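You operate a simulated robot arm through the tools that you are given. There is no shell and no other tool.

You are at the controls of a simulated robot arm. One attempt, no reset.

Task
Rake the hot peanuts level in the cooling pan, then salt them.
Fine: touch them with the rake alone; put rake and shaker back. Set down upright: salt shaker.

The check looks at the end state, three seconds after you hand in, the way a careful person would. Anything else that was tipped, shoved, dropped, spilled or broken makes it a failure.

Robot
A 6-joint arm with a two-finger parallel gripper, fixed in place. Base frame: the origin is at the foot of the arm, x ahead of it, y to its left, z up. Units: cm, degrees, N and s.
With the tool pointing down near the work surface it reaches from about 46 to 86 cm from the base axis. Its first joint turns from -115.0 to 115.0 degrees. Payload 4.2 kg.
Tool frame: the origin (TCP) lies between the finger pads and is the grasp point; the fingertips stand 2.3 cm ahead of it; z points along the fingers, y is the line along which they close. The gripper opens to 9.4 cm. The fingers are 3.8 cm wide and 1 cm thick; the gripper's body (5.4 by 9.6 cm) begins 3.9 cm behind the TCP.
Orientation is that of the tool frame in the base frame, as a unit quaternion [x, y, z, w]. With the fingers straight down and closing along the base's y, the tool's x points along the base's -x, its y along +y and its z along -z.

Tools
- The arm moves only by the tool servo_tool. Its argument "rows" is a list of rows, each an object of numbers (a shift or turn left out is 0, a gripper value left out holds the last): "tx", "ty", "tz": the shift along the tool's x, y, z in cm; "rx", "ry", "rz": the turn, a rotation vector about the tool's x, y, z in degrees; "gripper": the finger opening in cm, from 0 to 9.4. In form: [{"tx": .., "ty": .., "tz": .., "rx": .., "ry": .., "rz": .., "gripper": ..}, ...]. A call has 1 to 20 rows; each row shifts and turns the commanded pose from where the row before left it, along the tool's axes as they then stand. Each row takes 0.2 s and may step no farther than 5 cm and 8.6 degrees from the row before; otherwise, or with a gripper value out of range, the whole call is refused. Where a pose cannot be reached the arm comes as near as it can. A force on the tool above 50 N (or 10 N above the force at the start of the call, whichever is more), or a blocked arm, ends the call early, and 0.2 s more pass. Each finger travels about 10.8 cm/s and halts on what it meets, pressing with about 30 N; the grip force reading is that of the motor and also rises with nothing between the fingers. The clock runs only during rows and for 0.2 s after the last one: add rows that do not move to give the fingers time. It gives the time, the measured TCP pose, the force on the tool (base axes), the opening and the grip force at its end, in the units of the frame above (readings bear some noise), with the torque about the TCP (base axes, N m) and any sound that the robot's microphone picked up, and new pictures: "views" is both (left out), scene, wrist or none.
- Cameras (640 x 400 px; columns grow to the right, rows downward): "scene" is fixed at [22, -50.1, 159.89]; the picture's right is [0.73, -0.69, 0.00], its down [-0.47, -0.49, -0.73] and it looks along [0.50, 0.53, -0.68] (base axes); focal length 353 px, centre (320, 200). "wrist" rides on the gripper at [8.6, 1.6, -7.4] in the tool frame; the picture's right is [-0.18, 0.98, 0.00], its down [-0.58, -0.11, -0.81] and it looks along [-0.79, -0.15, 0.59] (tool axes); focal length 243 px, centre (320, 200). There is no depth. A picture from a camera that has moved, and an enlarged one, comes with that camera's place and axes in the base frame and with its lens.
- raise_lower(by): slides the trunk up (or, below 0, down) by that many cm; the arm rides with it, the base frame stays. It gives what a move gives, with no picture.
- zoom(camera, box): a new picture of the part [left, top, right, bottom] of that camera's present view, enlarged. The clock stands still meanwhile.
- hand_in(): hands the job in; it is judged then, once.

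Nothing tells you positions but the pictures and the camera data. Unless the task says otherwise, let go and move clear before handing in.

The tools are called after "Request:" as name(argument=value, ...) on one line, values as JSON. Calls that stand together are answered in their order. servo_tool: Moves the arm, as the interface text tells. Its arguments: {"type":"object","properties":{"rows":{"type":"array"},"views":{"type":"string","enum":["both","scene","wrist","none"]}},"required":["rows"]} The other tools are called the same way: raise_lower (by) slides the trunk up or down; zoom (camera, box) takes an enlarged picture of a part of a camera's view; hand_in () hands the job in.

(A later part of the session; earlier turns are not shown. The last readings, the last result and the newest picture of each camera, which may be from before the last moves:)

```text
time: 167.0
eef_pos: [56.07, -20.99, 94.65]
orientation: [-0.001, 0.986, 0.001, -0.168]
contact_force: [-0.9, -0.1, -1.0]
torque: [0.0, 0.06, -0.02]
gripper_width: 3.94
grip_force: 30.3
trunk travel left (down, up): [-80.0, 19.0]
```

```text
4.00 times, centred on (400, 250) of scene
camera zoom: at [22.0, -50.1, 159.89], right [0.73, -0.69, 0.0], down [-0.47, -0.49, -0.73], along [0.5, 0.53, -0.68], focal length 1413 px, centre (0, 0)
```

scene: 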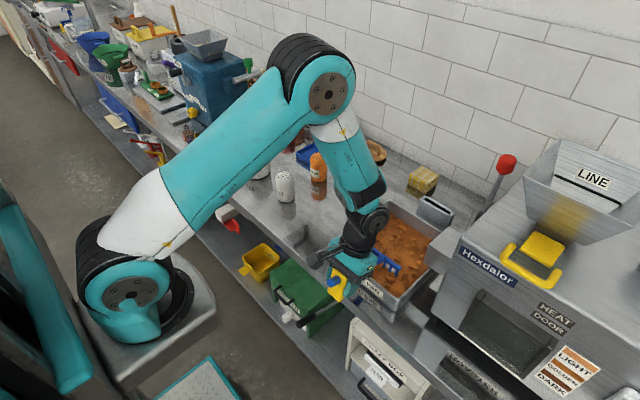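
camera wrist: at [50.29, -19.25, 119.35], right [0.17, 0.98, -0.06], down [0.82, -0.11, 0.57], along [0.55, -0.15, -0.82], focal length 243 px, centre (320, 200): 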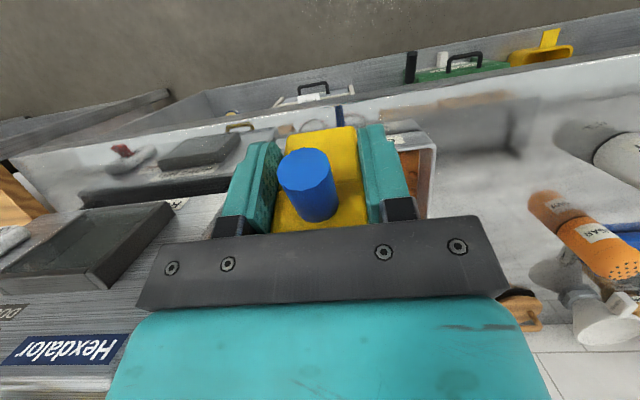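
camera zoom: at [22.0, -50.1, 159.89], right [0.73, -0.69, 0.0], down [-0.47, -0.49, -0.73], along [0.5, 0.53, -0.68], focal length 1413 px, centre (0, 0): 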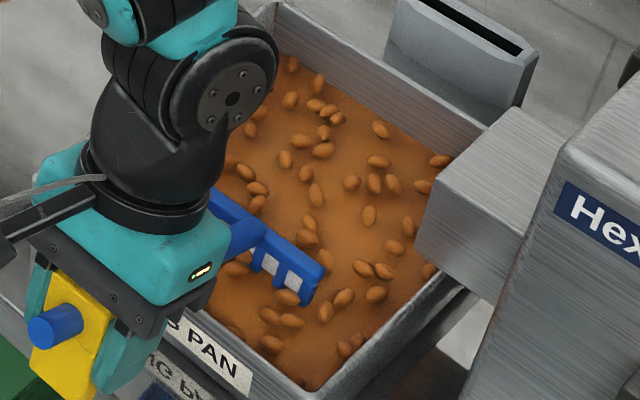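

The hump is gone; the bed now looks flat edge to edge. I'll lift the rake straight out and inspect both the bed and how the rake sits in the grip.

Request:
servo_tool(rows=[{"tx": 0.666, "tz": -1.884}, {"tx": 1.333, "tz": -3.77}, {"tx": 1.333, "tz": -3.77}, {"tx": 1.333, "tz": -3.77}, {}, {}], views="both")

Request:
zoom(camera="scene", box=[320, 170, 460, 310])

Request:
zoom(camera="scene", box=[360, 215, 440, 295])

```text
time: 168.4
eef_pos: [56.2, -21.05, 108.6]
orientation: [-0.001, 0.986, -0.001, -0.168]
contact_force: [0.3, 0.7, -0.5]
torque: [-0.02, 0.05, 0.04]
gripper_width: 3.94
grip_force: 29.9
trunk travel left (down, up): [-80.0, 19.0]
camera wrist: at [50.49, -19.43, 118.67], right [0.17, 0.98, -0.06], down [0.82, -0.11, 0.57], along [0.55, -0.15, -0.82], focal length 243 px, centre (320, 200)
```

scene: 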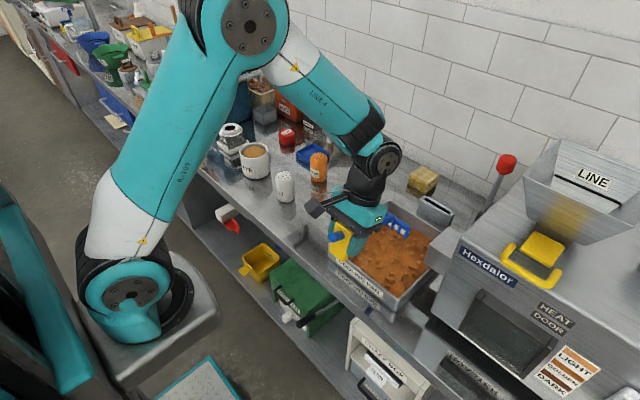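
wrist: 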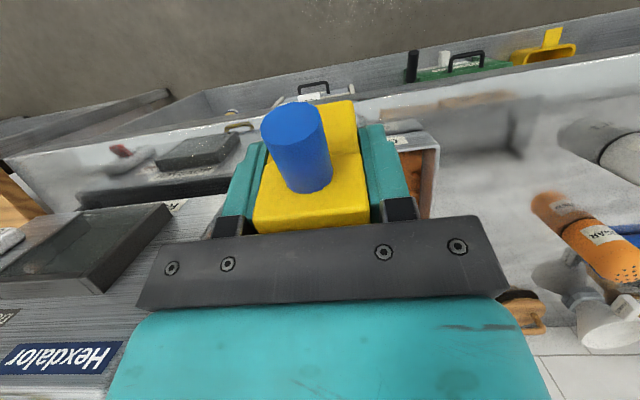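

```text
2.86 times, centred on (390, 240) of scene
camera zoom: at [22.0, -50.1, 159.89], right [0.73, -0.69, 0.0], down [-0.47, -0.49, -0.73], along [0.5, 0.53, -0.68], focal length 1009 px, centre (120, 86)
```

zoom: 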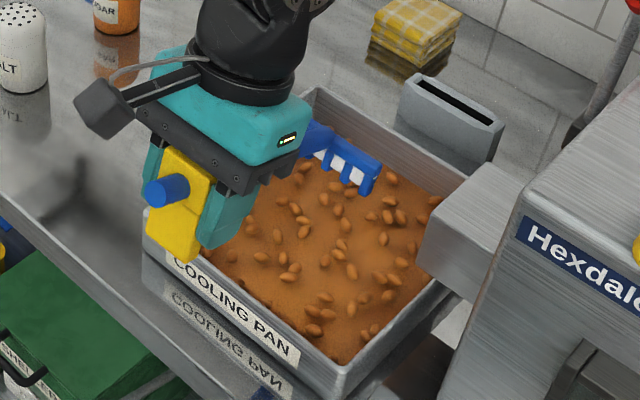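

```text
5.00 times, centred on (400, 255) of scene
camera zoom: at [22.0, -50.1, 159.89], right [0.73, -0.69, 0.0], down [-0.47, -0.49, -0.73], along [0.5, 0.53, -0.68], focal length 1766 px, centre (-80, -75)
```

zoom: 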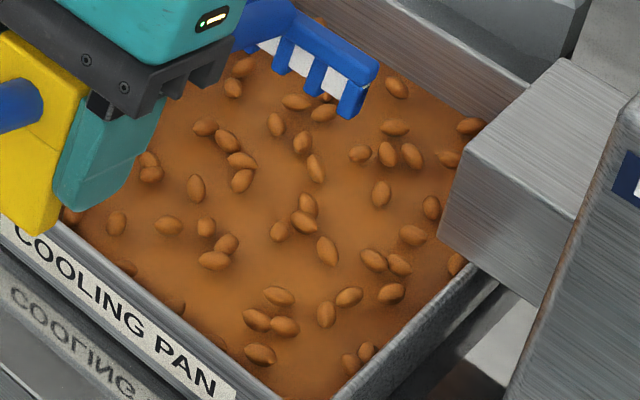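

The bed is level with no hump left. The rake has shifted noticeably in the grip though, so I'll look closely before carrying it.

Request:
zoom(camera="wrist", box=[200, 80, 440, 260])

Request:
zoom(camera="scene", box=[320, 190, 390, 260])

```text
2.22 times, centred on (320, 170) of wrist
camera zoom: at [50.49, -19.43, 118.67], right [0.17, 0.98, -0.06], down [0.82, -0.11, 0.57], along [0.55, -0.15, -0.82], focal length 539 px, centre (320, 267)
```

zoom: 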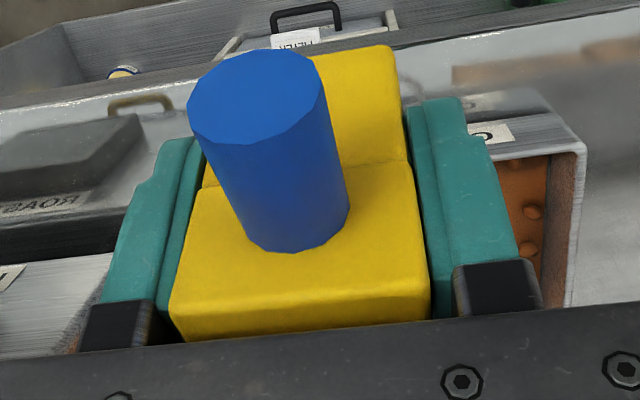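

```text
5.71 times, centred on (355, 225) of scene
camera zoom: at [22.0, -50.1, 159.89], right [0.73, -0.69, 0.0], down [-0.47, -0.49, -0.73], along [0.5, 0.53, -0.68], focal length 2018 px, centre (120, 57)
```

zoom: 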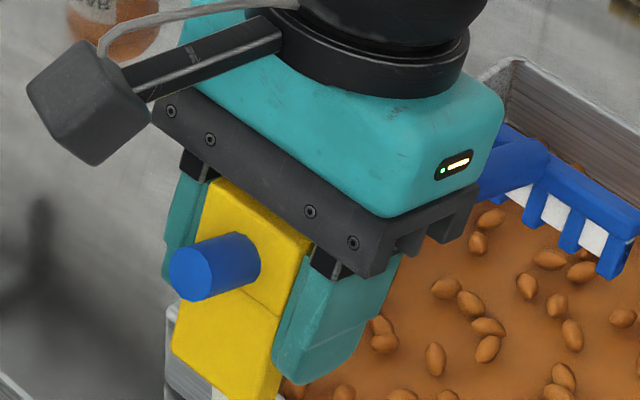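

The block has slid about 1.7 cm toward the robot in the pads and turned about 6° head-up, but the hold is firm. I'll set the tool to about 6° so the rake is level and carry it back over its original spot.

Request:
servo_tool(rows=[{"ry": -4.5}, {"ry": -4.5}, {"ry": -4.46}, {"tx": -0.995, "ty": 1.5, "tz": -0.104}, {"tx": -1.99, "ty": 2.9, "tz": -0.209}, {"tx": -1.99, "ty": 2.9, "tz": -0.209}, {"tx": -1.99, "ty": 2.9, "tz": -0.209}, {"tx": -1.99, "ty": 2.9, "tz": -0.209}, {"tx": -1.99, "ty": 2.9, "tz": -0.209}, {"tx": -1.99, "ty": 2.9, "tz": -0.209}, {"tx": -1.99, "ty": 2.9, "tz": -0.209}, {"tx": -0.995, "ty": 1.2, "tz": -0.104}, {}, {}], views="both")

Request:
zoom(camera="scene", box=[270, 100, 410, 220])

```text
time: 171.4
eef_pos: [72.11, 1.94, 108.52]
orientation: [-0.001, 0.999, 0.0, -0.051]
contact_force: [-0.7, 0.5, -1.0]
torque: [0.02, 0.06, -0.01]
gripper_width: 3.97
grip_force: 30.2
trunk travel left (down, up): [-80.0, 19.0]
camera wrist: at [64.25, 3.59, 116.86], right [0.18, 0.98, -0.02], down [0.66, -0.11, 0.74], along [0.73, -0.15, -0.67], focal length 243 px, centre (320, 200)
```

scene: 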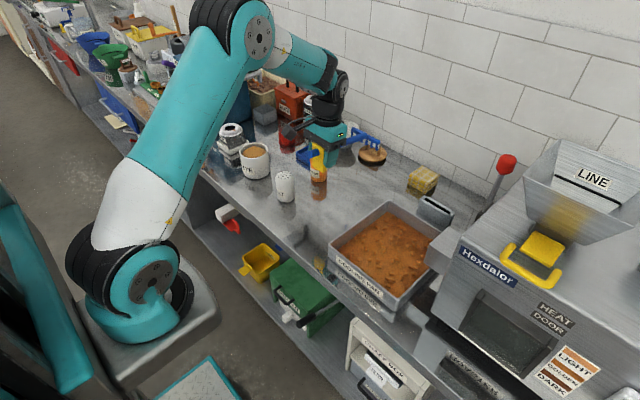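
wrist: 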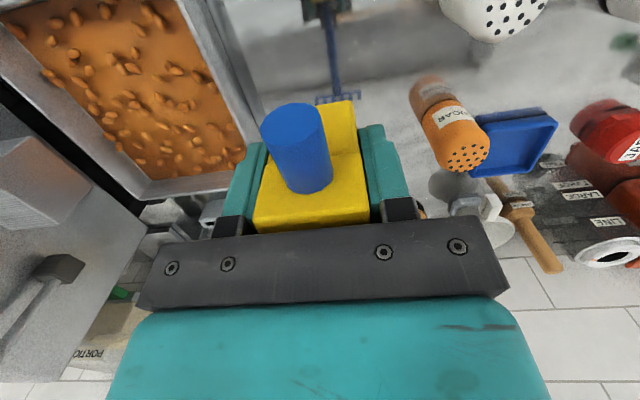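

```text
3.33 times, centred on (340, 160) of scene
camera zoom: at [22.0, -50.1, 159.89], right [0.73, -0.69, 0.0], down [-0.47, -0.49, -0.73], along [0.5, 0.53, -0.68], focal length 1177 px, centre (253, 333)
```

zoom: 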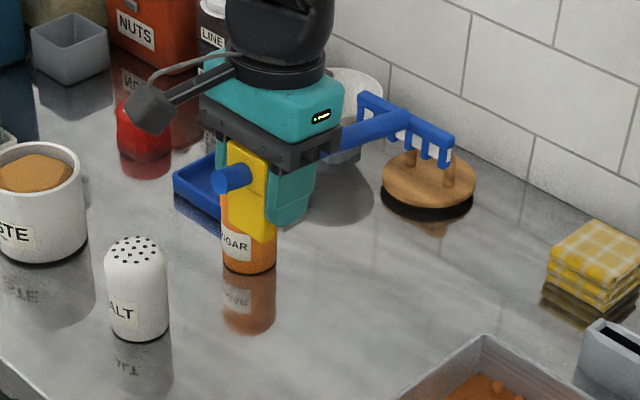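

The rake is level within measurement and about 1 cm too far from the robot. I'll shift back 1 cm and lower to just above the bench, then compare with the original picture.

Request:
servo_tool(rows=[{"tx": 0.995, "tz": 0.104}, {"tx": -0.366, "tz": 3.48}, {"tx": -0.366, "tz": 3.48}, {"tx": -0.366, "tz": 3.48}, {"tx": -0.366, "tz": 3.48}, {"tx": -0.209, "tz": 1.989}, {}, {}], views="both")

Request:
zoom(camera="scene", box=[260, 140, 380, 240])

```text
time: 173.2
eef_pos: [71.12, 2.08, 92.56]
orientation: [0.0, 0.999, 0.001, -0.052]
contact_force: [-0.1, 0.3, -0.9]
torque: [0.03, 0.05, 0.01]
gripper_width: 3.94
grip_force: 30.3
trunk travel left (down, up): [-80.0, 19.0]
camera wrist: at [63.26, 3.74, 100.9], right [0.18, 0.98, -0.02], down [0.66, -0.11, 0.74], along [0.73, -0.15, -0.67], focal length 243 px, centre (320, 200)
```

scene: 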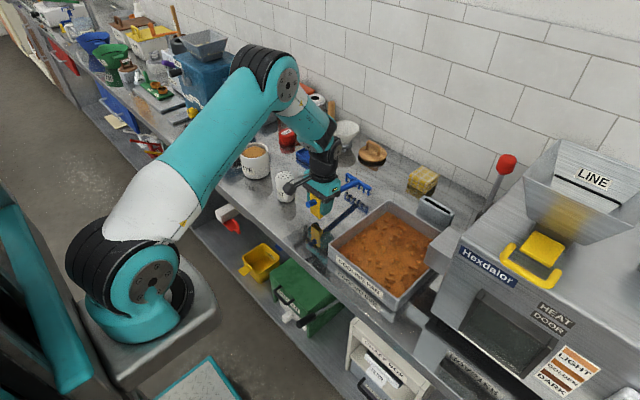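
wrist: 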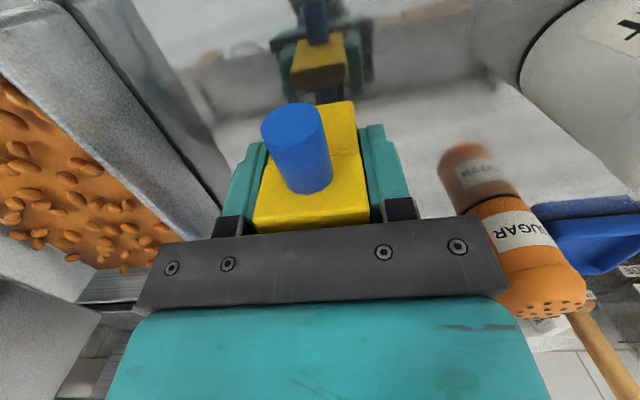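

```text
4.00 times, centred on (320, 190) of scene
camera zoom: at [22.0, -50.1, 159.89], right [0.73, -0.69, 0.0], down [-0.47, -0.49, -0.73], along [0.5, 0.53, -0.68], focal length 1413 px, centre (320, 240)
```

zoom: 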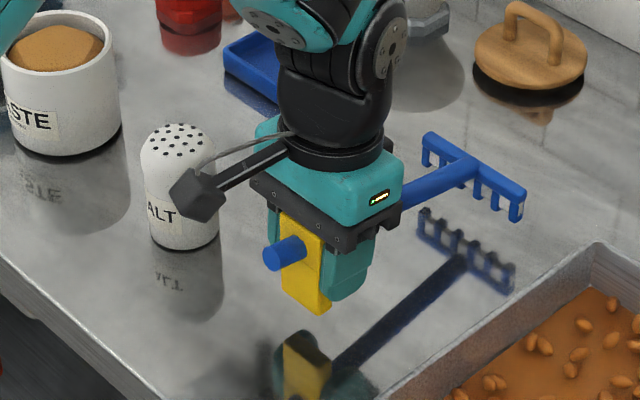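

Relative to the first picture, the rake is right above its original place, level and about 2.2 cm up. I'll lower it gently to contact.

Request:
servo_tool(rows=[{"tx": -0.105, "tz": 0.995}, {"tx": -0.084, "tz": 0.796}, {}, {}], views="none")

Request:
servo_tool(rows=[{"tx": -0.02, "tz": 0.2}, {"tx": -0.02, "tz": 0.2}, {}], views="scene")

Request:
zoom(camera="scene", box=[260, 140, 380, 240])

```text
time: 174.2
eef_pos: [71.24, 1.99, 90.76]
orientation: [-0.001, 0.999, 0.0, -0.051]
contact_force: [-0.4, -1.0, -1.5]
torque: [0.0, 0.04, 0.02]
gripper_width: 3.93
grip_force: 29.7
trunk travel left (down, up): [-80.0, 19.0]
```

```text
time: 175.0
eef_pos: [71.12, 2.02, 90.27]
orientation: [-0.001, 0.999, -0.001, -0.051]
contact_force: [-0.4, 1.3, -0.6]
torque: [-0.02, 0.05, -0.02]
gripper_width: 3.96
grip_force: 29.9
trunk travel left (down, up): [-80.0, 19.0]
```

scene: 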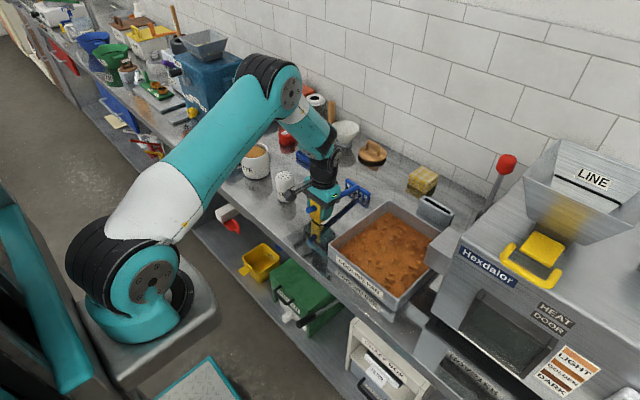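

```text
4.00 times, centred on (320, 190) of scene
camera zoom: at [22.0, -50.1, 159.89], right [0.73, -0.69, 0.0], down [-0.47, -0.49, -0.73], along [0.5, 0.53, -0.68], focal length 1413 px, centre (320, 240)
```

zoom: 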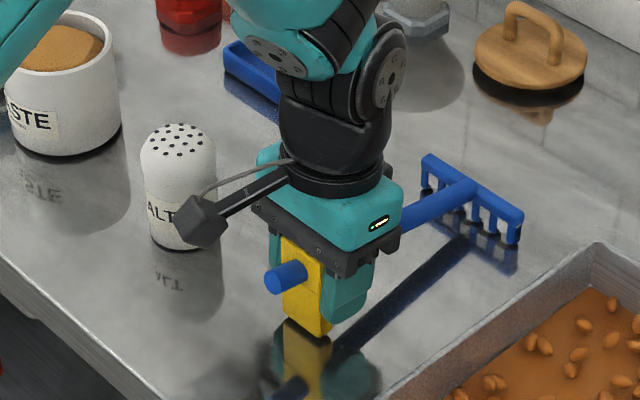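

Request:
servo_tool(rows=[{"tx": -0.02, "tz": 0.2}, {}], views="none")

Request:
zoom(camera="scene", box=[310, 170, 370, 230])

```text
time: 175.6
eef_pos: [71.0, 2.13, 90.1]
orientation: [-0.001, 0.999, 0.0, -0.052]
contact_force: [0.4, 0.3, 0.2]
torque: [-0.05, -0.14, -0.05]
gripper_width: 3.96
grip_force: 30.2
trunk travel left (down, up): [-80.0, 19.0]
```

```text
6.67 times, centred on (340, 200) of scene
camera zoom: at [22.0, -50.1, 159.89], right [0.73, -0.69, 0.0], down [-0.47, -0.49, -0.73], along [0.5, 0.53, -0.68], focal length 2355 px, centre (187, 200)
```

zoom: 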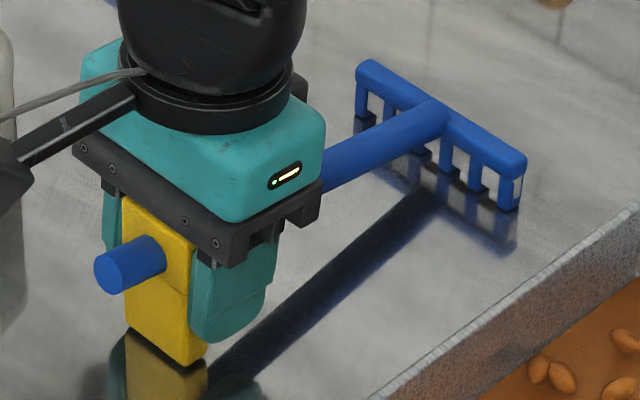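

The head has just touched; I'll lower slightly more so the block also seats.

Request:
servo_tool(rows=[{"tx": -0.02, "tz": 0.2}, {}], views="none")

Request:
servo_tool(rows=[{"tx": -0.01, "tz": 0.1}, {}], views="none")

Request:
zoom(camera="scene", box=[310, 170, 370, 230])

```text
time: 176.2
eef_pos: [71.17, 2.0, 90.06]
orientation: [-0.001, 0.999, 0.0, -0.05]
contact_force: [-1.1, 0.3, 4.4]
torque: [0.01, -0.88, 0.05]
gripper_width: 3.97
grip_force: 30.2
trunk travel left (down, up): [-80.0, 19.0]
```

```text
time: 176.8
eef_pos: [71.12, 2.07, 89.97]
orientation: [-0.001, 0.999, 0.001, -0.05]
contact_force: [1.1, -0.4, 15.9]
torque: [-0.03, 0.22, 0.03]
gripper_width: 3.95
grip_force: 30.5
trunk travel left (down, up): [-80.0, 19.0]
```

```text
6.67 times, centred on (340, 200) of scene
camera zoom: at [22.0, -50.1, 159.89], right [0.73, -0.69, 0.0], down [-0.47, -0.49, -0.73], along [0.5, 0.53, -0.68], focal length 2355 px, centre (187, 200)
```

zoom: 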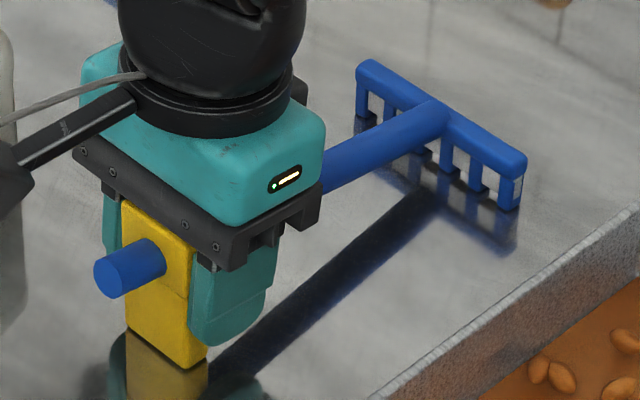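

Both the block and tines are seated on the bench. I'll ease off a touch and open the fingers.

Request:
servo_tool(rows=[{"tx": 0.01, "tz": -0.1}, {"gripper": 5}, {"gripper": 9.4}, {"gripper": 9.4}, {"gripper": 9.4}, {}], views="both")

Request:
zoom(camera="scene", box=[260, 140, 380, 240])

```text
time: 178.2
eef_pos: [71.11, 1.95, 89.9]
orientation: [-0.002, 0.999, 0.0, -0.051]
contact_force: [0.1, -0.2, 0.9]
torque: [0.02, -0.01, 0.02]
gripper_width: 9.39
grip_force: 0.1
trunk travel left (down, up): [-80.0, 19.0]
camera wrist: at [63.32, 3.67, 98.32], right [0.18, 0.98, -0.02], down [0.66, -0.11, 0.74], along [0.73, -0.15, -0.67], focal length 243 px, centre (320, 200)
```

scene: 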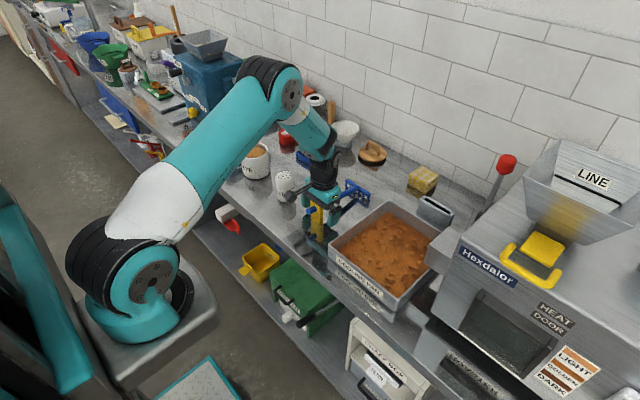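
wrist: 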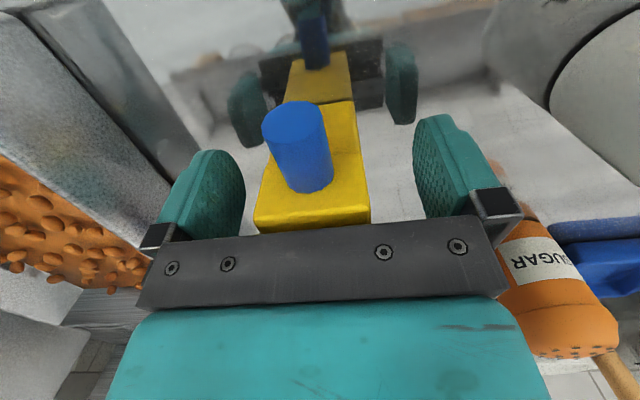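

```text
4.00 times, centred on (320, 190) of scene
camera zoom: at [22.0, -50.1, 159.89], right [0.73, -0.69, 0.0], down [-0.47, -0.49, -0.73], along [0.5, 0.53, -0.68], focal length 1413 px, centre (320, 240)
```

zoom: 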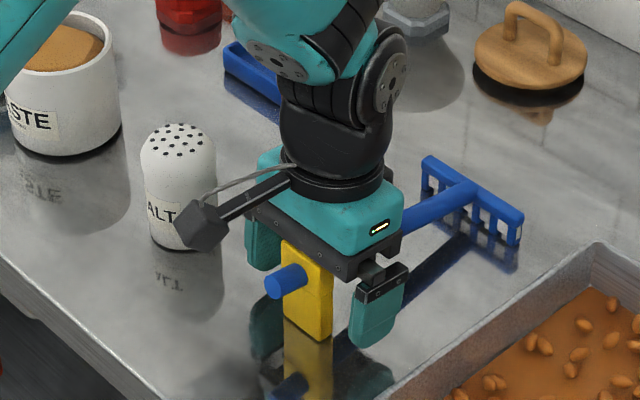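

The rake stands on the bench at its original spot. I'll lift straight up clear of it, level the tool and compare.

Request:
servo_tool(rows=[{"tx": 0.157, "tz": -1.49}, {"tx": 0.418, "tz": -3.978}, {"tx": 0.418, "tz": -3.978}, {"tx": 0.418, "tz": -3.978}, {"ry": -5.9}, {}], views="both")

Request:
zoom(camera="scene", box=[260, 140, 380, 240])

```text
time: 179.6
eef_pos: [71.15, 2.12, 103.46]
orientation: [-0.001, 1.0, 0.0, 0.001]
contact_force: [0.2, -0.2, 0.5]
torque: [0.03, -0.01, 0.01]
gripper_width: 9.42
grip_force: 0.0
trunk travel left (down, up): [-80.0, 19.0]
camera wrist: at [62.47, 3.66, 111.07], right [0.18, 0.98, 0.0], down [0.58, -0.11, 0.81], along [0.79, -0.15, -0.59], focal length 243 px, centre (320, 200)
```

scene: 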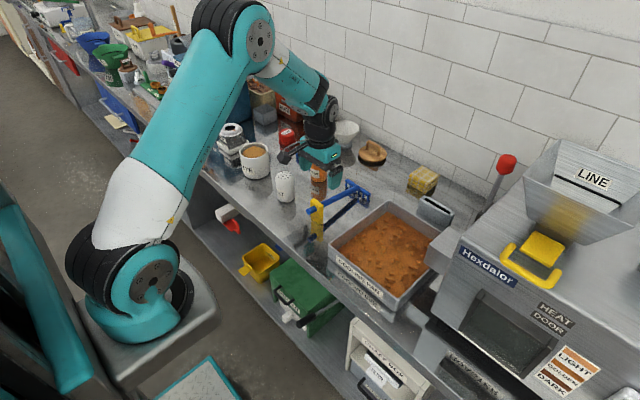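
wrist: 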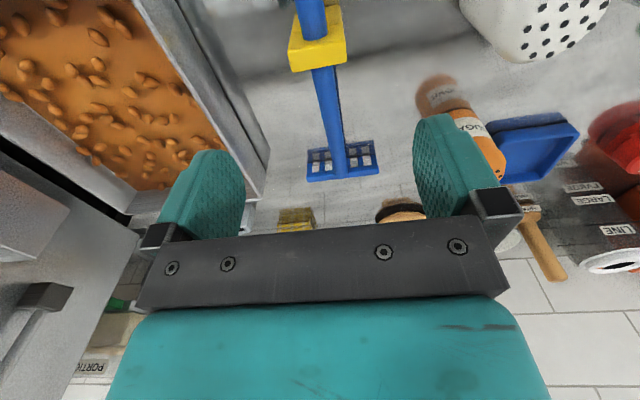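

```text
4.00 times, centred on (320, 190) of scene
camera zoom: at [22.0, -50.1, 159.89], right [0.73, -0.69, 0.0], down [-0.47, -0.49, -0.73], along [0.5, 0.53, -0.68], focal length 1413 px, centre (320, 240)
```

zoom: 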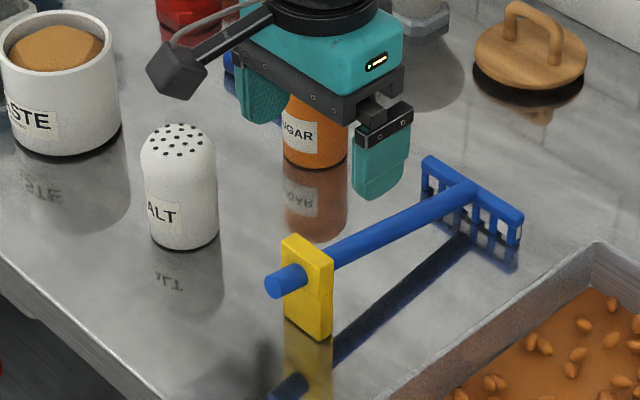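

The rake is back within a few millimetres. The salt shaker is at about (69, 16), roughly 5.7 cm in diameter and about 9.8 cm tall. I'll back up over there and pitch the tool forward about 52° for an angled side grip, so the shaker can later be inverted by a wrist roll.

Request:
servo_tool(rows=[{"tx": 2.66, "ty": 3.475, "tz": -0.39}, {"tx": 2.66, "ty": 3.475, "tz": -0.39}, {"tx": 2.66, "ty": 3.475, "tz": -0.39}, {"tx": 2.66, "ty": 3.475, "tz": -0.39}, {"ry": -7.43}, {"ry": -7.43}, {"ry": -7.43}, {"ry": -7.43}, {"ry": -7.43}, {"ry": -7.43}, {"ry": -7.42}, {}, {}], views="both")

Request:
zoom(camera="scene", box=[220, 110, 380, 240])

```text
time: 182.4
eef_pos: [60.43, 15.92, 104.92]
orientation: [-0.001, 0.899, 0.0, 0.438]
contact_force: [0.6, 0.5, 1.0]
torque: [0.01, 0.0, -0.03]
gripper_width: 9.4
grip_force: 0.1
trunk travel left (down, up): [-80.0, 19.0]
camera wrist: at [49.25, 17.55, 102.86], right [0.11, 0.98, 0.15], down [-0.28, -0.11, 0.95], along [0.95, -0.15, 0.26], focal length 243 px, centre (320, 200)
```

scene: 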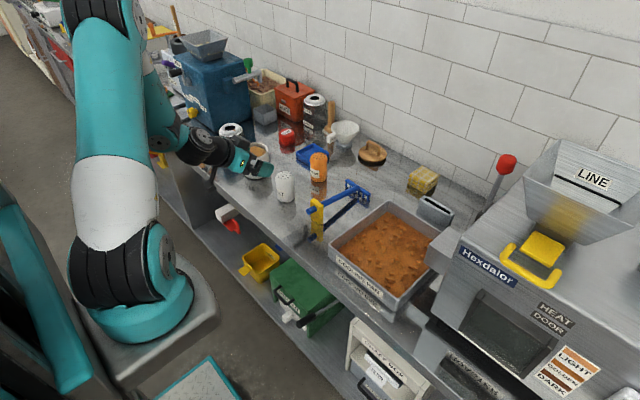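
wrist: 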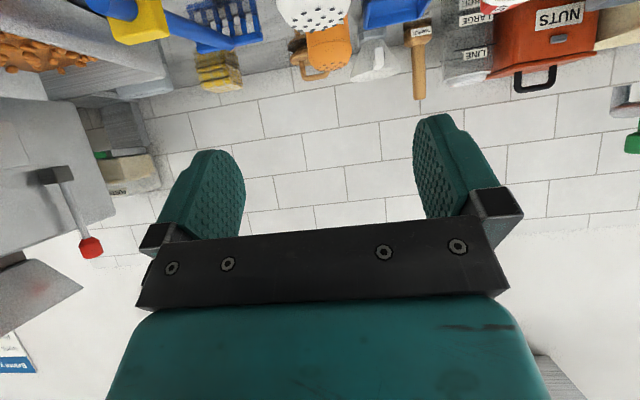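

```text
3.08 times, centred on (300, 175) of scene
camera zoom: at [22.0, -50.1, 159.89], right [0.73, -0.69, 0.0], down [-0.47, -0.49, -0.73], along [0.5, 0.53, -0.68], focal length 1087 px, centre (382, 277)
```

zoom: 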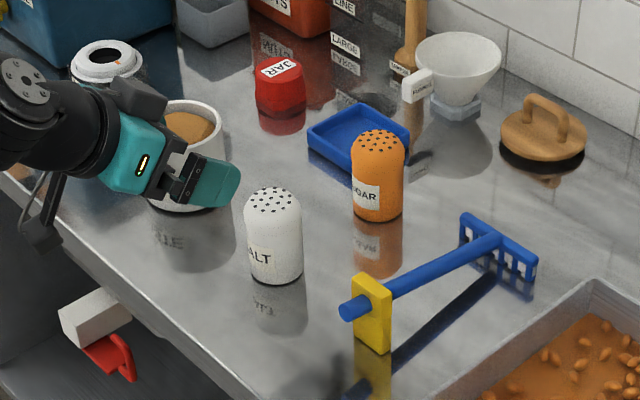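

The tool is pitched forward with the camera below; the shaker is straight ahead. I'll zoom in to fix its position more precisely.

Request:
zoom(camera="scene", box=[260, 160, 310, 210])

Request:
zoom(camera="wrist", box=[220, 0, 420, 120])

```text
8.00 times, centred on (285, 185) of scene
camera zoom: at [22.0, -50.1, 159.89], right [0.73, -0.69, 0.0], down [-0.47, -0.49, -0.73], along [0.5, 0.53, -0.68], focal length 2826 px, centre (600, 320)
```

zoom: 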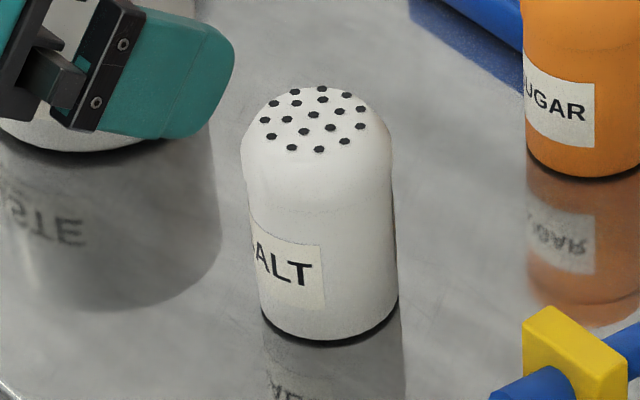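

```text
3.20 times, centred on (320, 60) of wrist
camera zoom: at [49.25, 17.55, 102.86], right [0.11, 0.98, 0.15], down [-0.28, -0.11, 0.95], along [0.95, -0.15, 0.26], focal length 776 px, centre (320, 648)
```

zoom: 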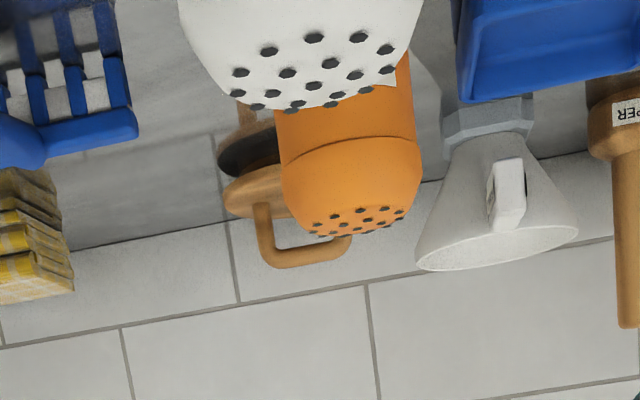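

The shaker axis is at about (70.3, 16.2), from z 85.7 to 94.5, with a radius of 2.7 cm. I'll line up on the approach direction and advance part way.

Request:
servo_tool(rows=[{"tx": 2.247, "ty": 0.14, "tz": 2.517}, {"tx": 2.247, "ty": 0.14, "tz": 2.517}, {}, {"tz": 2.0}, {"tz": 2.0}, {"tz": 2.0}, {}], views="both")

Request:
zoom(camera="scene", box=[240, 140, 330, 230])

```text
time: 184.0
eef_pos: [66.36, 16.24, 94.59]
orientation: [-0.001, 0.899, 0.001, 0.439]
contact_force: [0.9, 0.1, -0.7]
torque: [0.01, -0.03, 0.02]
gripper_width: 9.41
grip_force: 0.1
trunk travel left (down, up): [-80.0, 19.0]
camera wrist: at [55.15, 17.86, 92.35], right [0.11, 0.98, 0.15], down [-0.28, -0.11, 0.95], along [0.95, -0.15, 0.26], focal length 243 px, centre (320, 200)
```

scene: 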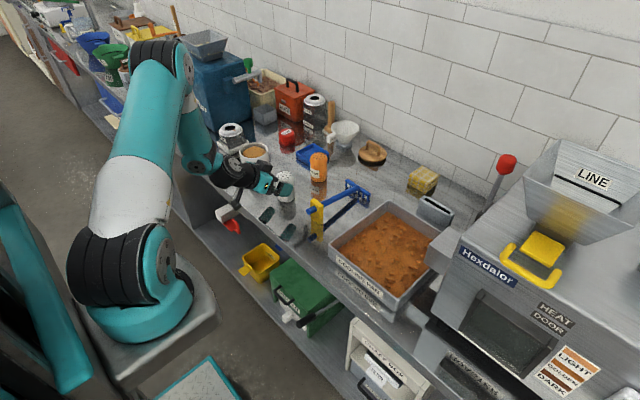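
wrist: 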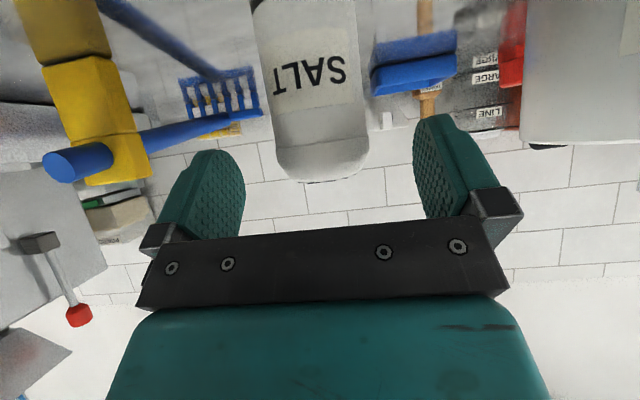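

```text
4.44 times, centred on (285, 185) of scene
camera zoom: at [22.0, -50.1, 159.89], right [0.73, -0.69, 0.0], down [-0.47, -0.49, -0.73], along [0.5, 0.53, -0.68], focal length 1570 px, centre (476, 267)
```

zoom: 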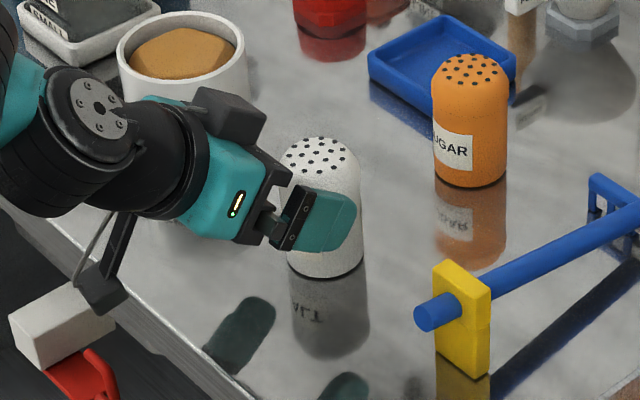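

The shaker sits between the open fingers, a few millimetres off-centre. I'll correct that, advance the last 5 cm and check before closing.

Request:
servo_tool(rows=[{"ty": -0.25, "tz": 1.3}, {"tz": 1.3}, {"tz": 1.2}, {"tz": 1.1}, {}], views="both")

Request:
zoom(camera="scene", box=[240, 140, 330, 230])

```text
time: 185.2
eef_pos: [70.12, 15.96, 91.58]
orientation: [0.0, 0.899, 0.0, 0.439]
contact_force: [-0.6, -0.1, 1.2]
torque: [0.02, 0.01, 0.02]
gripper_width: 9.4
grip_force: 0.1
trunk travel left (down, up): [-80.0, 19.0]
camera wrist: at [58.97, 17.62, 89.42], right [0.11, 0.98, 0.15], down [-0.28, -0.11, 0.95], along [0.95, -0.15, 0.26], focal length 243 px, centre (320, 200)
```

scene: 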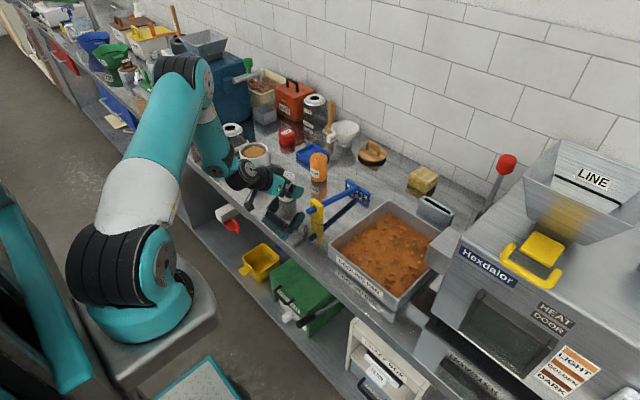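
wrist: 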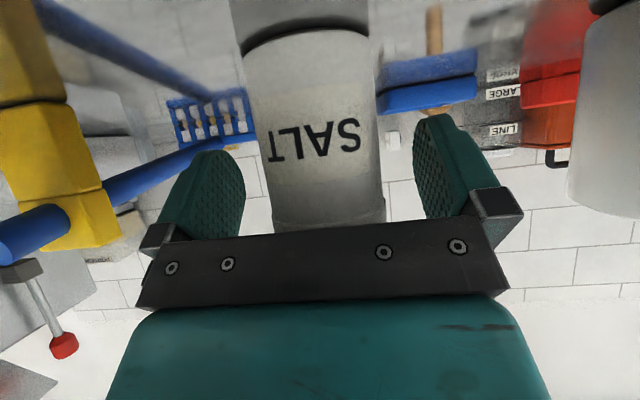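

```text
4.44 times, centred on (285, 185) of scene
camera zoom: at [22.0, -50.1, 159.89], right [0.73, -0.69, 0.0], down [-0.47, -0.49, -0.73], along [0.5, 0.53, -0.68], focal length 1570 px, centre (476, 267)
```

zoom: 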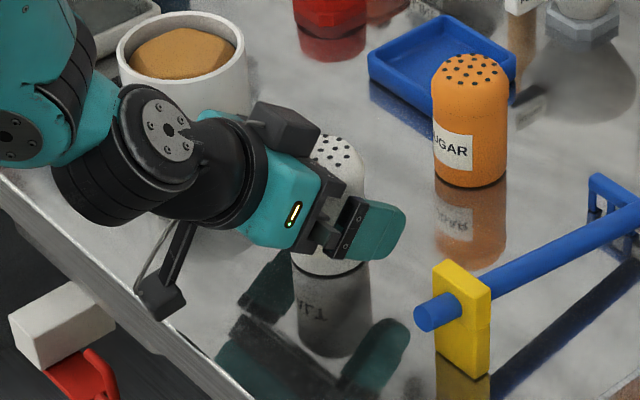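

The fingers straddle the shaker, which sits slightly toward −y. I'll centre on it and close.

Request:
servo_tool(rows=[{"ty": -0.22}, {"gripper": 6.0}, {"gripper": 3.5}, {"gripper": 3.5}, {}, {}], views="both")

Request:
zoom(camera="scene", box=[240, 140, 330, 230])

```text
time: 186.6
eef_pos: [70.16, 15.72, 91.59]
orientation: [-0.001, 0.899, 0.0, 0.438]
contact_force: [-0.6, -0.2, 0.3]
torque: [-0.04, -0.01, 0.0]
gripper_width: 5.34
grip_force: 29.8
trunk travel left (down, up): [-80.0, 19.0]
camera wrist: at [58.98, 17.44, 89.42], right [0.11, 0.98, 0.15], down [-0.28, -0.11, 0.95], along [0.95, -0.15, 0.26], focal length 243 px, centre (320, 200)
```

scene: 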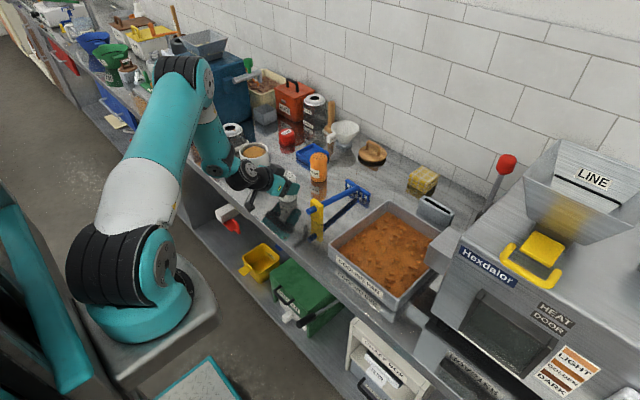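
wrist: 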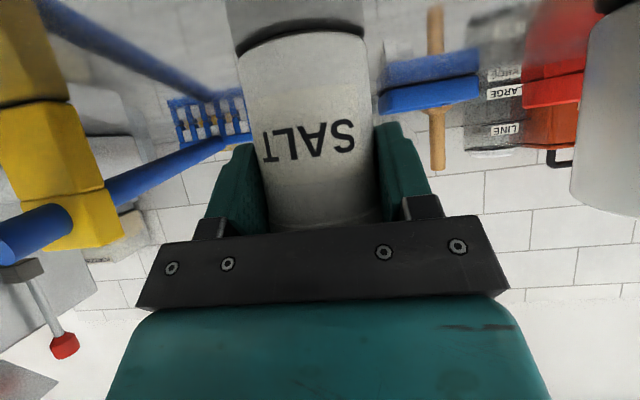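

```text
4.44 times, centred on (285, 185) of scene
camera zoom: at [22.0, -50.1, 159.89], right [0.73, -0.69, 0.0], down [-0.47, -0.49, -0.73], along [0.5, 0.53, -0.68], focal length 1570 px, centre (476, 267)
```

zoom: 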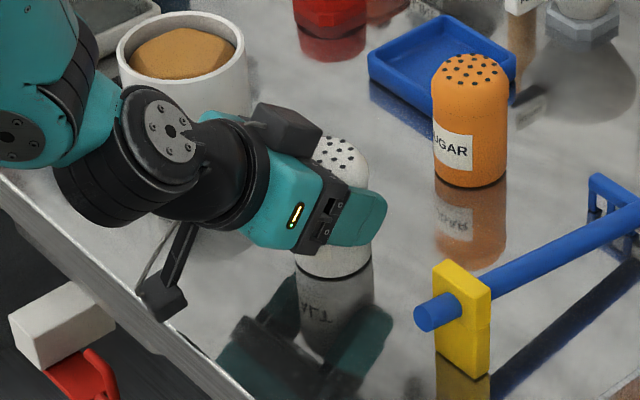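

The shaker is held at 5.34 cm. I'll lift it straight up, keeping it upright, and carry it over the pan.

Request:
servo_tool(rows=[{"tx": -0.788, "tz": -0.616}, {"tx": -2.364, "tz": -1.847}, {"tx": -2.758, "tz": -2.155}, {"tx": -2.758, "tz": -2.155}, {"tx": -0.788, "tz": -0.616}, {}], views="both")

Request:
zoom(camera="scene", box=[230, 100, 350, 220])

```text
time: 188.0
eef_pos: [70.29, 15.59, 103.65]
orientation: [-0.001, 0.899, 0.001, 0.439]
contact_force: [-1.0, 1.1, -1.5]
torque: [-0.01, 0.01, 0.01]
gripper_width: 5.32
grip_force: 29.7
trunk travel left (down, up): [-80.0, 19.0]
camera wrist: at [59.07, 17.3, 101.39], right [0.11, 0.98, 0.14], down [-0.28, -0.11, 0.95], along [0.95, -0.15, 0.26], focal length 243 px, centre (320, 200)
```

scene: 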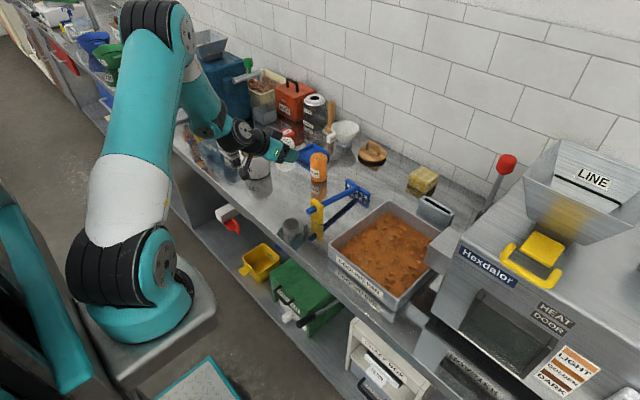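
wrist: 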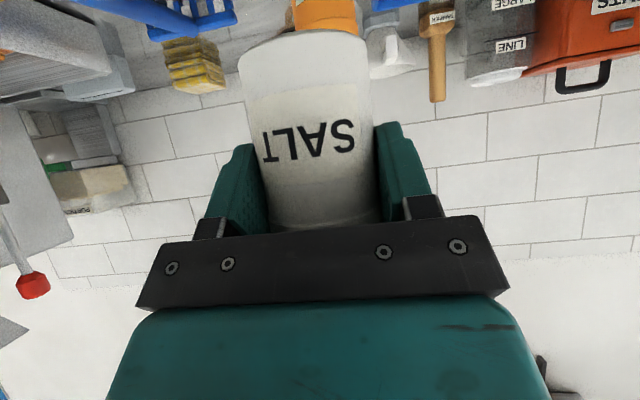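

```text
3.33 times, centred on (290, 160) of scene
camera zoom: at [22.0, -50.1, 159.89], right [0.73, -0.69, 0.0], down [-0.47, -0.49, -0.73], along [0.5, 0.53, -0.68], focal length 1177 px, centre (420, 333)
```

zoom: 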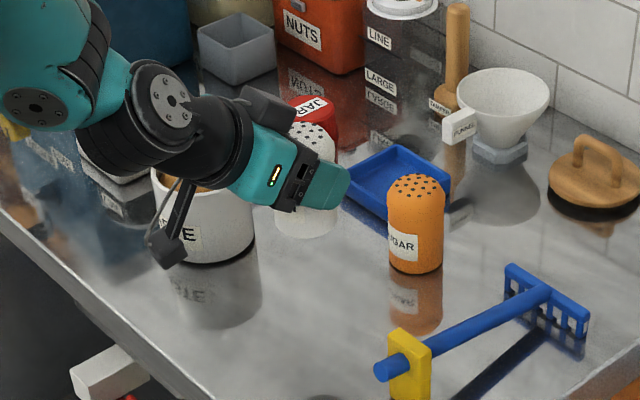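

The shaker is lifted upright and secure. I'll carry it over the middle of the pan, still upright.

Request:
servo_tool(rows=[{"tx": -0.3, "ty": -1.5, "tz": 0.01}, {"tx": -0.55, "ty": -3.3, "tz": 0.02}, {"tx": -0.6, "ty": -3.7, "tz": 0.024}, {"tx": -0.6, "ty": -3.7, "tz": 0.024}, {"tx": -0.6, "ty": -3.7, "tz": 0.024}, {"tx": -0.6, "ty": -3.7, "tz": 0.024}, {"tx": -0.6, "ty": -3.7, "tz": 0.024}, {"tx": -0.6, "ty": -3.7, "tz": 0.024}, {"tx": -0.6, "ty": -3.7, "tz": 0.024}, {"tx": -0.55, "ty": -3.3, "tz": 0.02}, {"tx": -0.3, "ty": -1.9, "tz": 0.01}, {}, {}], views="both")

Request:
zoom(camera="scene", box=[310, 120, 470, 280])

```text
time: 190.8
eef_pos: [74.05, -20.16, 108.34]
orientation: [-0.001, 0.899, 0.0, 0.438]
contact_force: [-0.4, -0.2, -1.5]
torque: [0.03, -0.02, -0.03]
gripper_width: 5.36
grip_force: 29.9
trunk travel left (down, up): [-80.0, 19.0]
camera wrist: at [62.87, -18.51, 106.13], right [0.11, 0.98, 0.15], down [-0.28, -0.11, 0.95], along [0.95, -0.15, 0.26], focal length 243 px, centre (320, 200)
```

scene: 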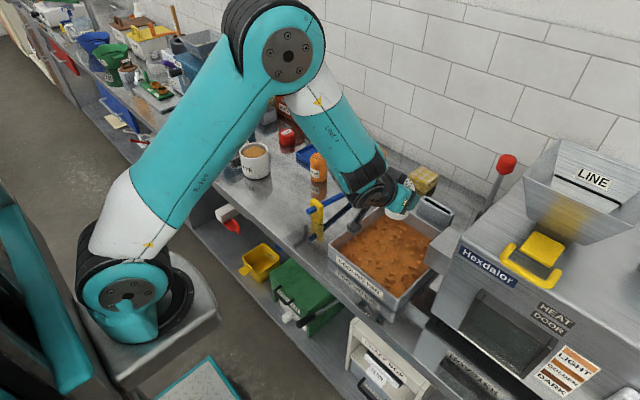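
wrist: 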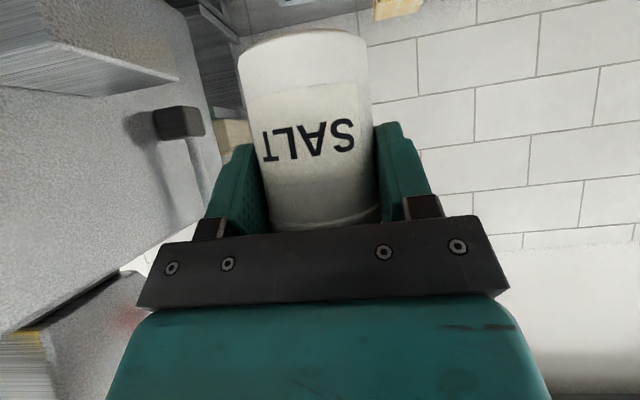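

```text
2.50 times, centred on (390, 200) of scene
camera zoom: at [22.0, -50.1, 159.89], right [0.73, -0.69, 0.0], down [-0.47, -0.49, -0.73], along [0.5, 0.53, -0.68], focal length 883 px, centre (145, 200)
```

zoom: 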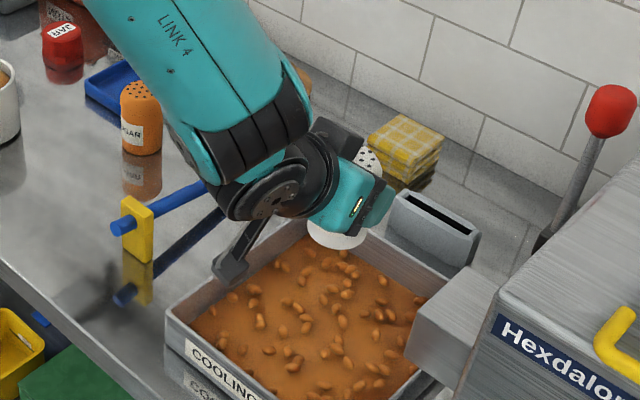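

The shaker is over the pan's centre and upright. I'll pitch the tool up to horizontal, then check before rolling.

Request:
servo_tool(rows=[{"ry": -6}, {"ry": -7}, {"ry": -7}, {"ry": -7}, {"ry": -7}, {"ry": -4}, {}, {}], views="both")

Request:
zoom(camera="scene", box=[310, 120, 470, 280])

```text
time: 192.6
eef_pos: [77.37, -20.8, 109.47]
orientation: [-0.001, 0.709, 0.001, 0.706]
contact_force: [-0.7, -0.5, -0.8]
torque: [0.0, -0.01, -0.03]
gripper_width: 5.3
grip_force: 30.2
out of reach, approached as far as the arm can: row 5, 6
trunk travel left (down, up): [-80.0, 19.0]
camera wrist: at [69.99, -19.25, 100.99], right [0.0, 0.98, 0.18], down [-0.8, -0.11, 0.58], along [0.59, -0.15, 0.79], focal length 243 px, centre (320, 200)
```

scene: 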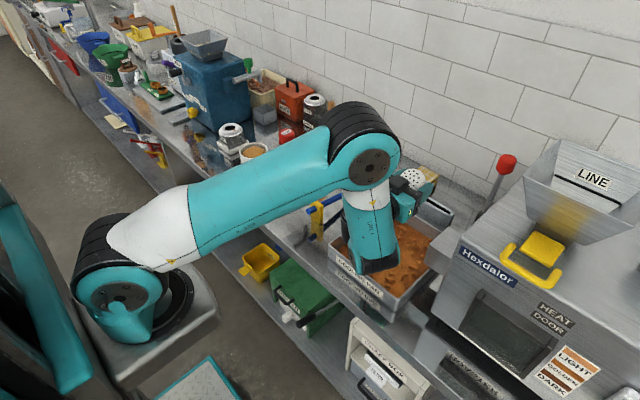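
wrist: 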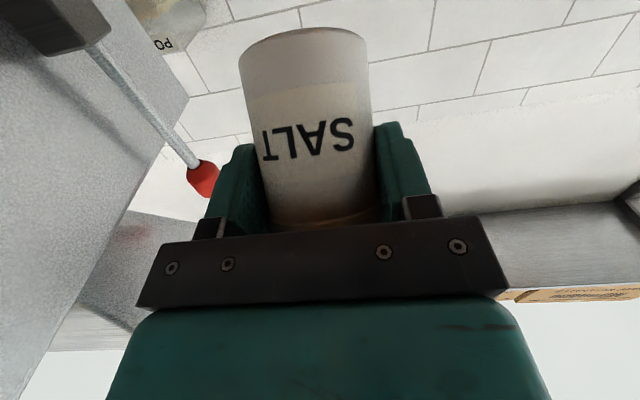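

```text
2.50 times, centred on (390, 200) of scene
camera zoom: at [22.0, -50.1, 159.89], right [0.73, -0.69, 0.0], down [-0.47, -0.49, -0.73], along [0.5, 0.53, -0.68], focal length 883 px, centre (145, 200)
```

zoom: 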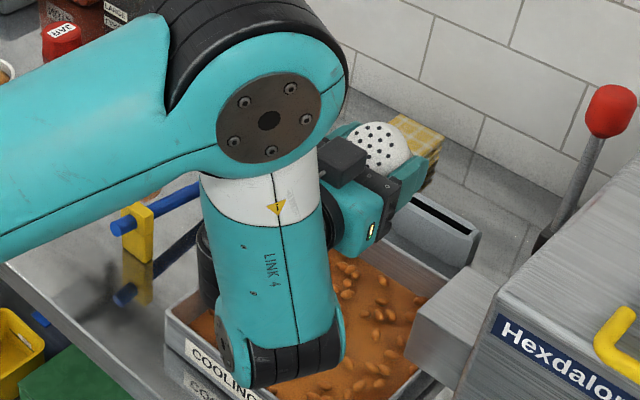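

The arm changed to a low-elbow posture, with the forearm end near the pan. I need to check that clearance before doing anything else.

Request:
zoom(camera="scene", box=[330, 200, 450, 300])

Request:
zoom(camera="scene", box=[280, 80, 460, 300])

```text
4.00 times, centred on (390, 250) of scene
camera zoom: at [22.0, -50.1, 159.89], right [0.73, -0.69, 0.0], down [-0.47, -0.49, -0.73], along [0.5, 0.53, -0.68], focal length 1413 px, centre (40, 0)
```

zoom: 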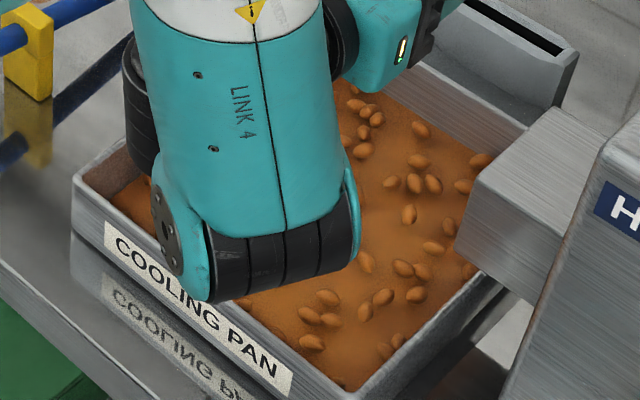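

```text
1.82 times, centred on (370, 190) of scene
camera zoom: at [22.0, -50.1, 159.89], right [0.73, -0.69, 0.0], down [-0.47, -0.49, -0.73], along [0.5, 0.53, -0.68], focal length 642 px, centre (229, 218)
```

zoom: 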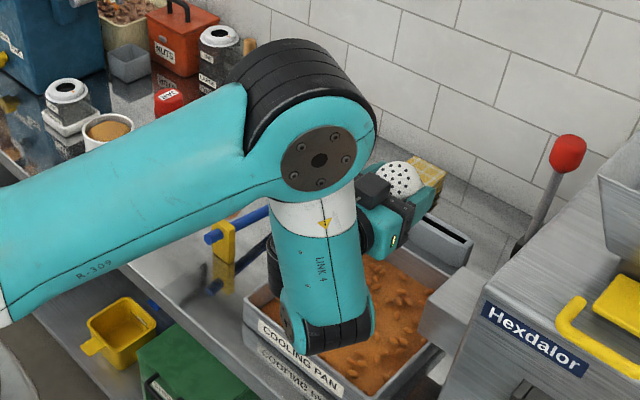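

By apparent size the forearm end hangs near z≈100–105, well clear of the pan, and no force is felt. I'll roll the tool the first half, which brings the shaker about on its side above the pan, and check.

Request:
servo_tool(rows=[{"rz": 5}, {"rz": 8}, {"rz": 8}, {"rz": 8}, {"rz": 8}, {"rz": 8}, {"rz": 8}, {"rz": 8}, {"rz": 8}, {"rz": 5}, {}], views="both")

Request:
zoom(camera="scene", box=[310, 120, 470, 280])

```text
time: 195.0
eef_pos: [77.43, -20.9, 109.64]
orientation: [0.427, 0.565, 0.425, 0.564]
contact_force: [0.1, 0.3, -1.8]
torque: [-0.05, 0.05, -0.02]
gripper_width: 5.33
grip_force: 29.8
trunk travel left (down, up): [-80.0, 19.0]
camera wrist: at [70.04, -12.12, 108.89], right [0.0, 0.09, 1.0], down [-0.81, -0.59, 0.06], along [0.59, -0.8, 0.07], focal length 243 px, centre (320, 200)
```

scene: 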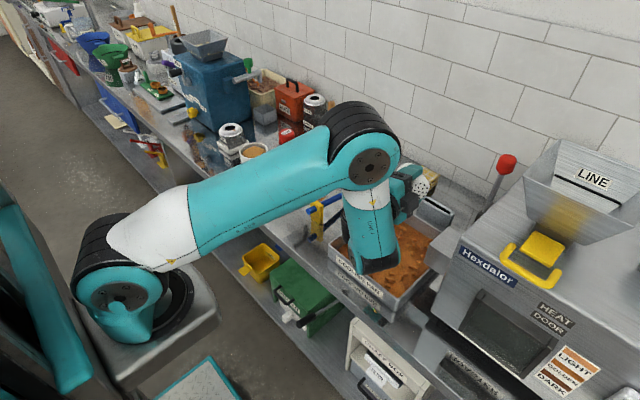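
wrist: 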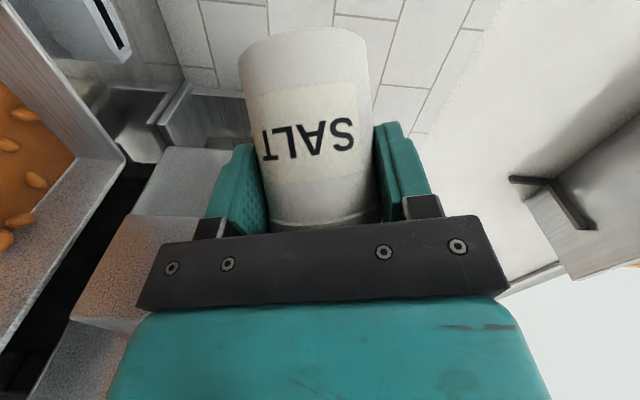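

```text
2.50 times, centred on (390, 200) of scene
camera zoom: at [22.0, -50.1, 159.89], right [0.73, -0.69, 0.0], down [-0.47, -0.49, -0.73], along [0.5, 0.53, -0.68], focal length 883 px, centre (145, 200)
```

zoom: 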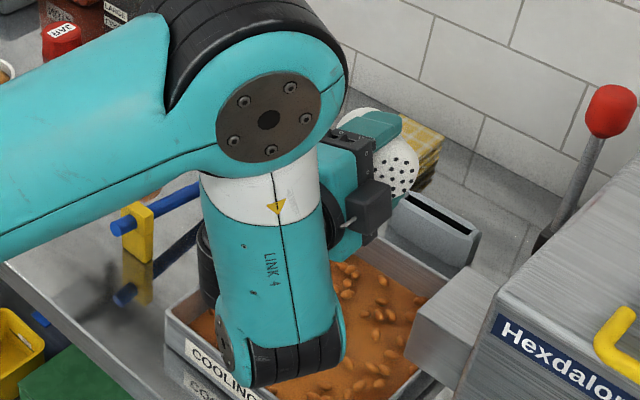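

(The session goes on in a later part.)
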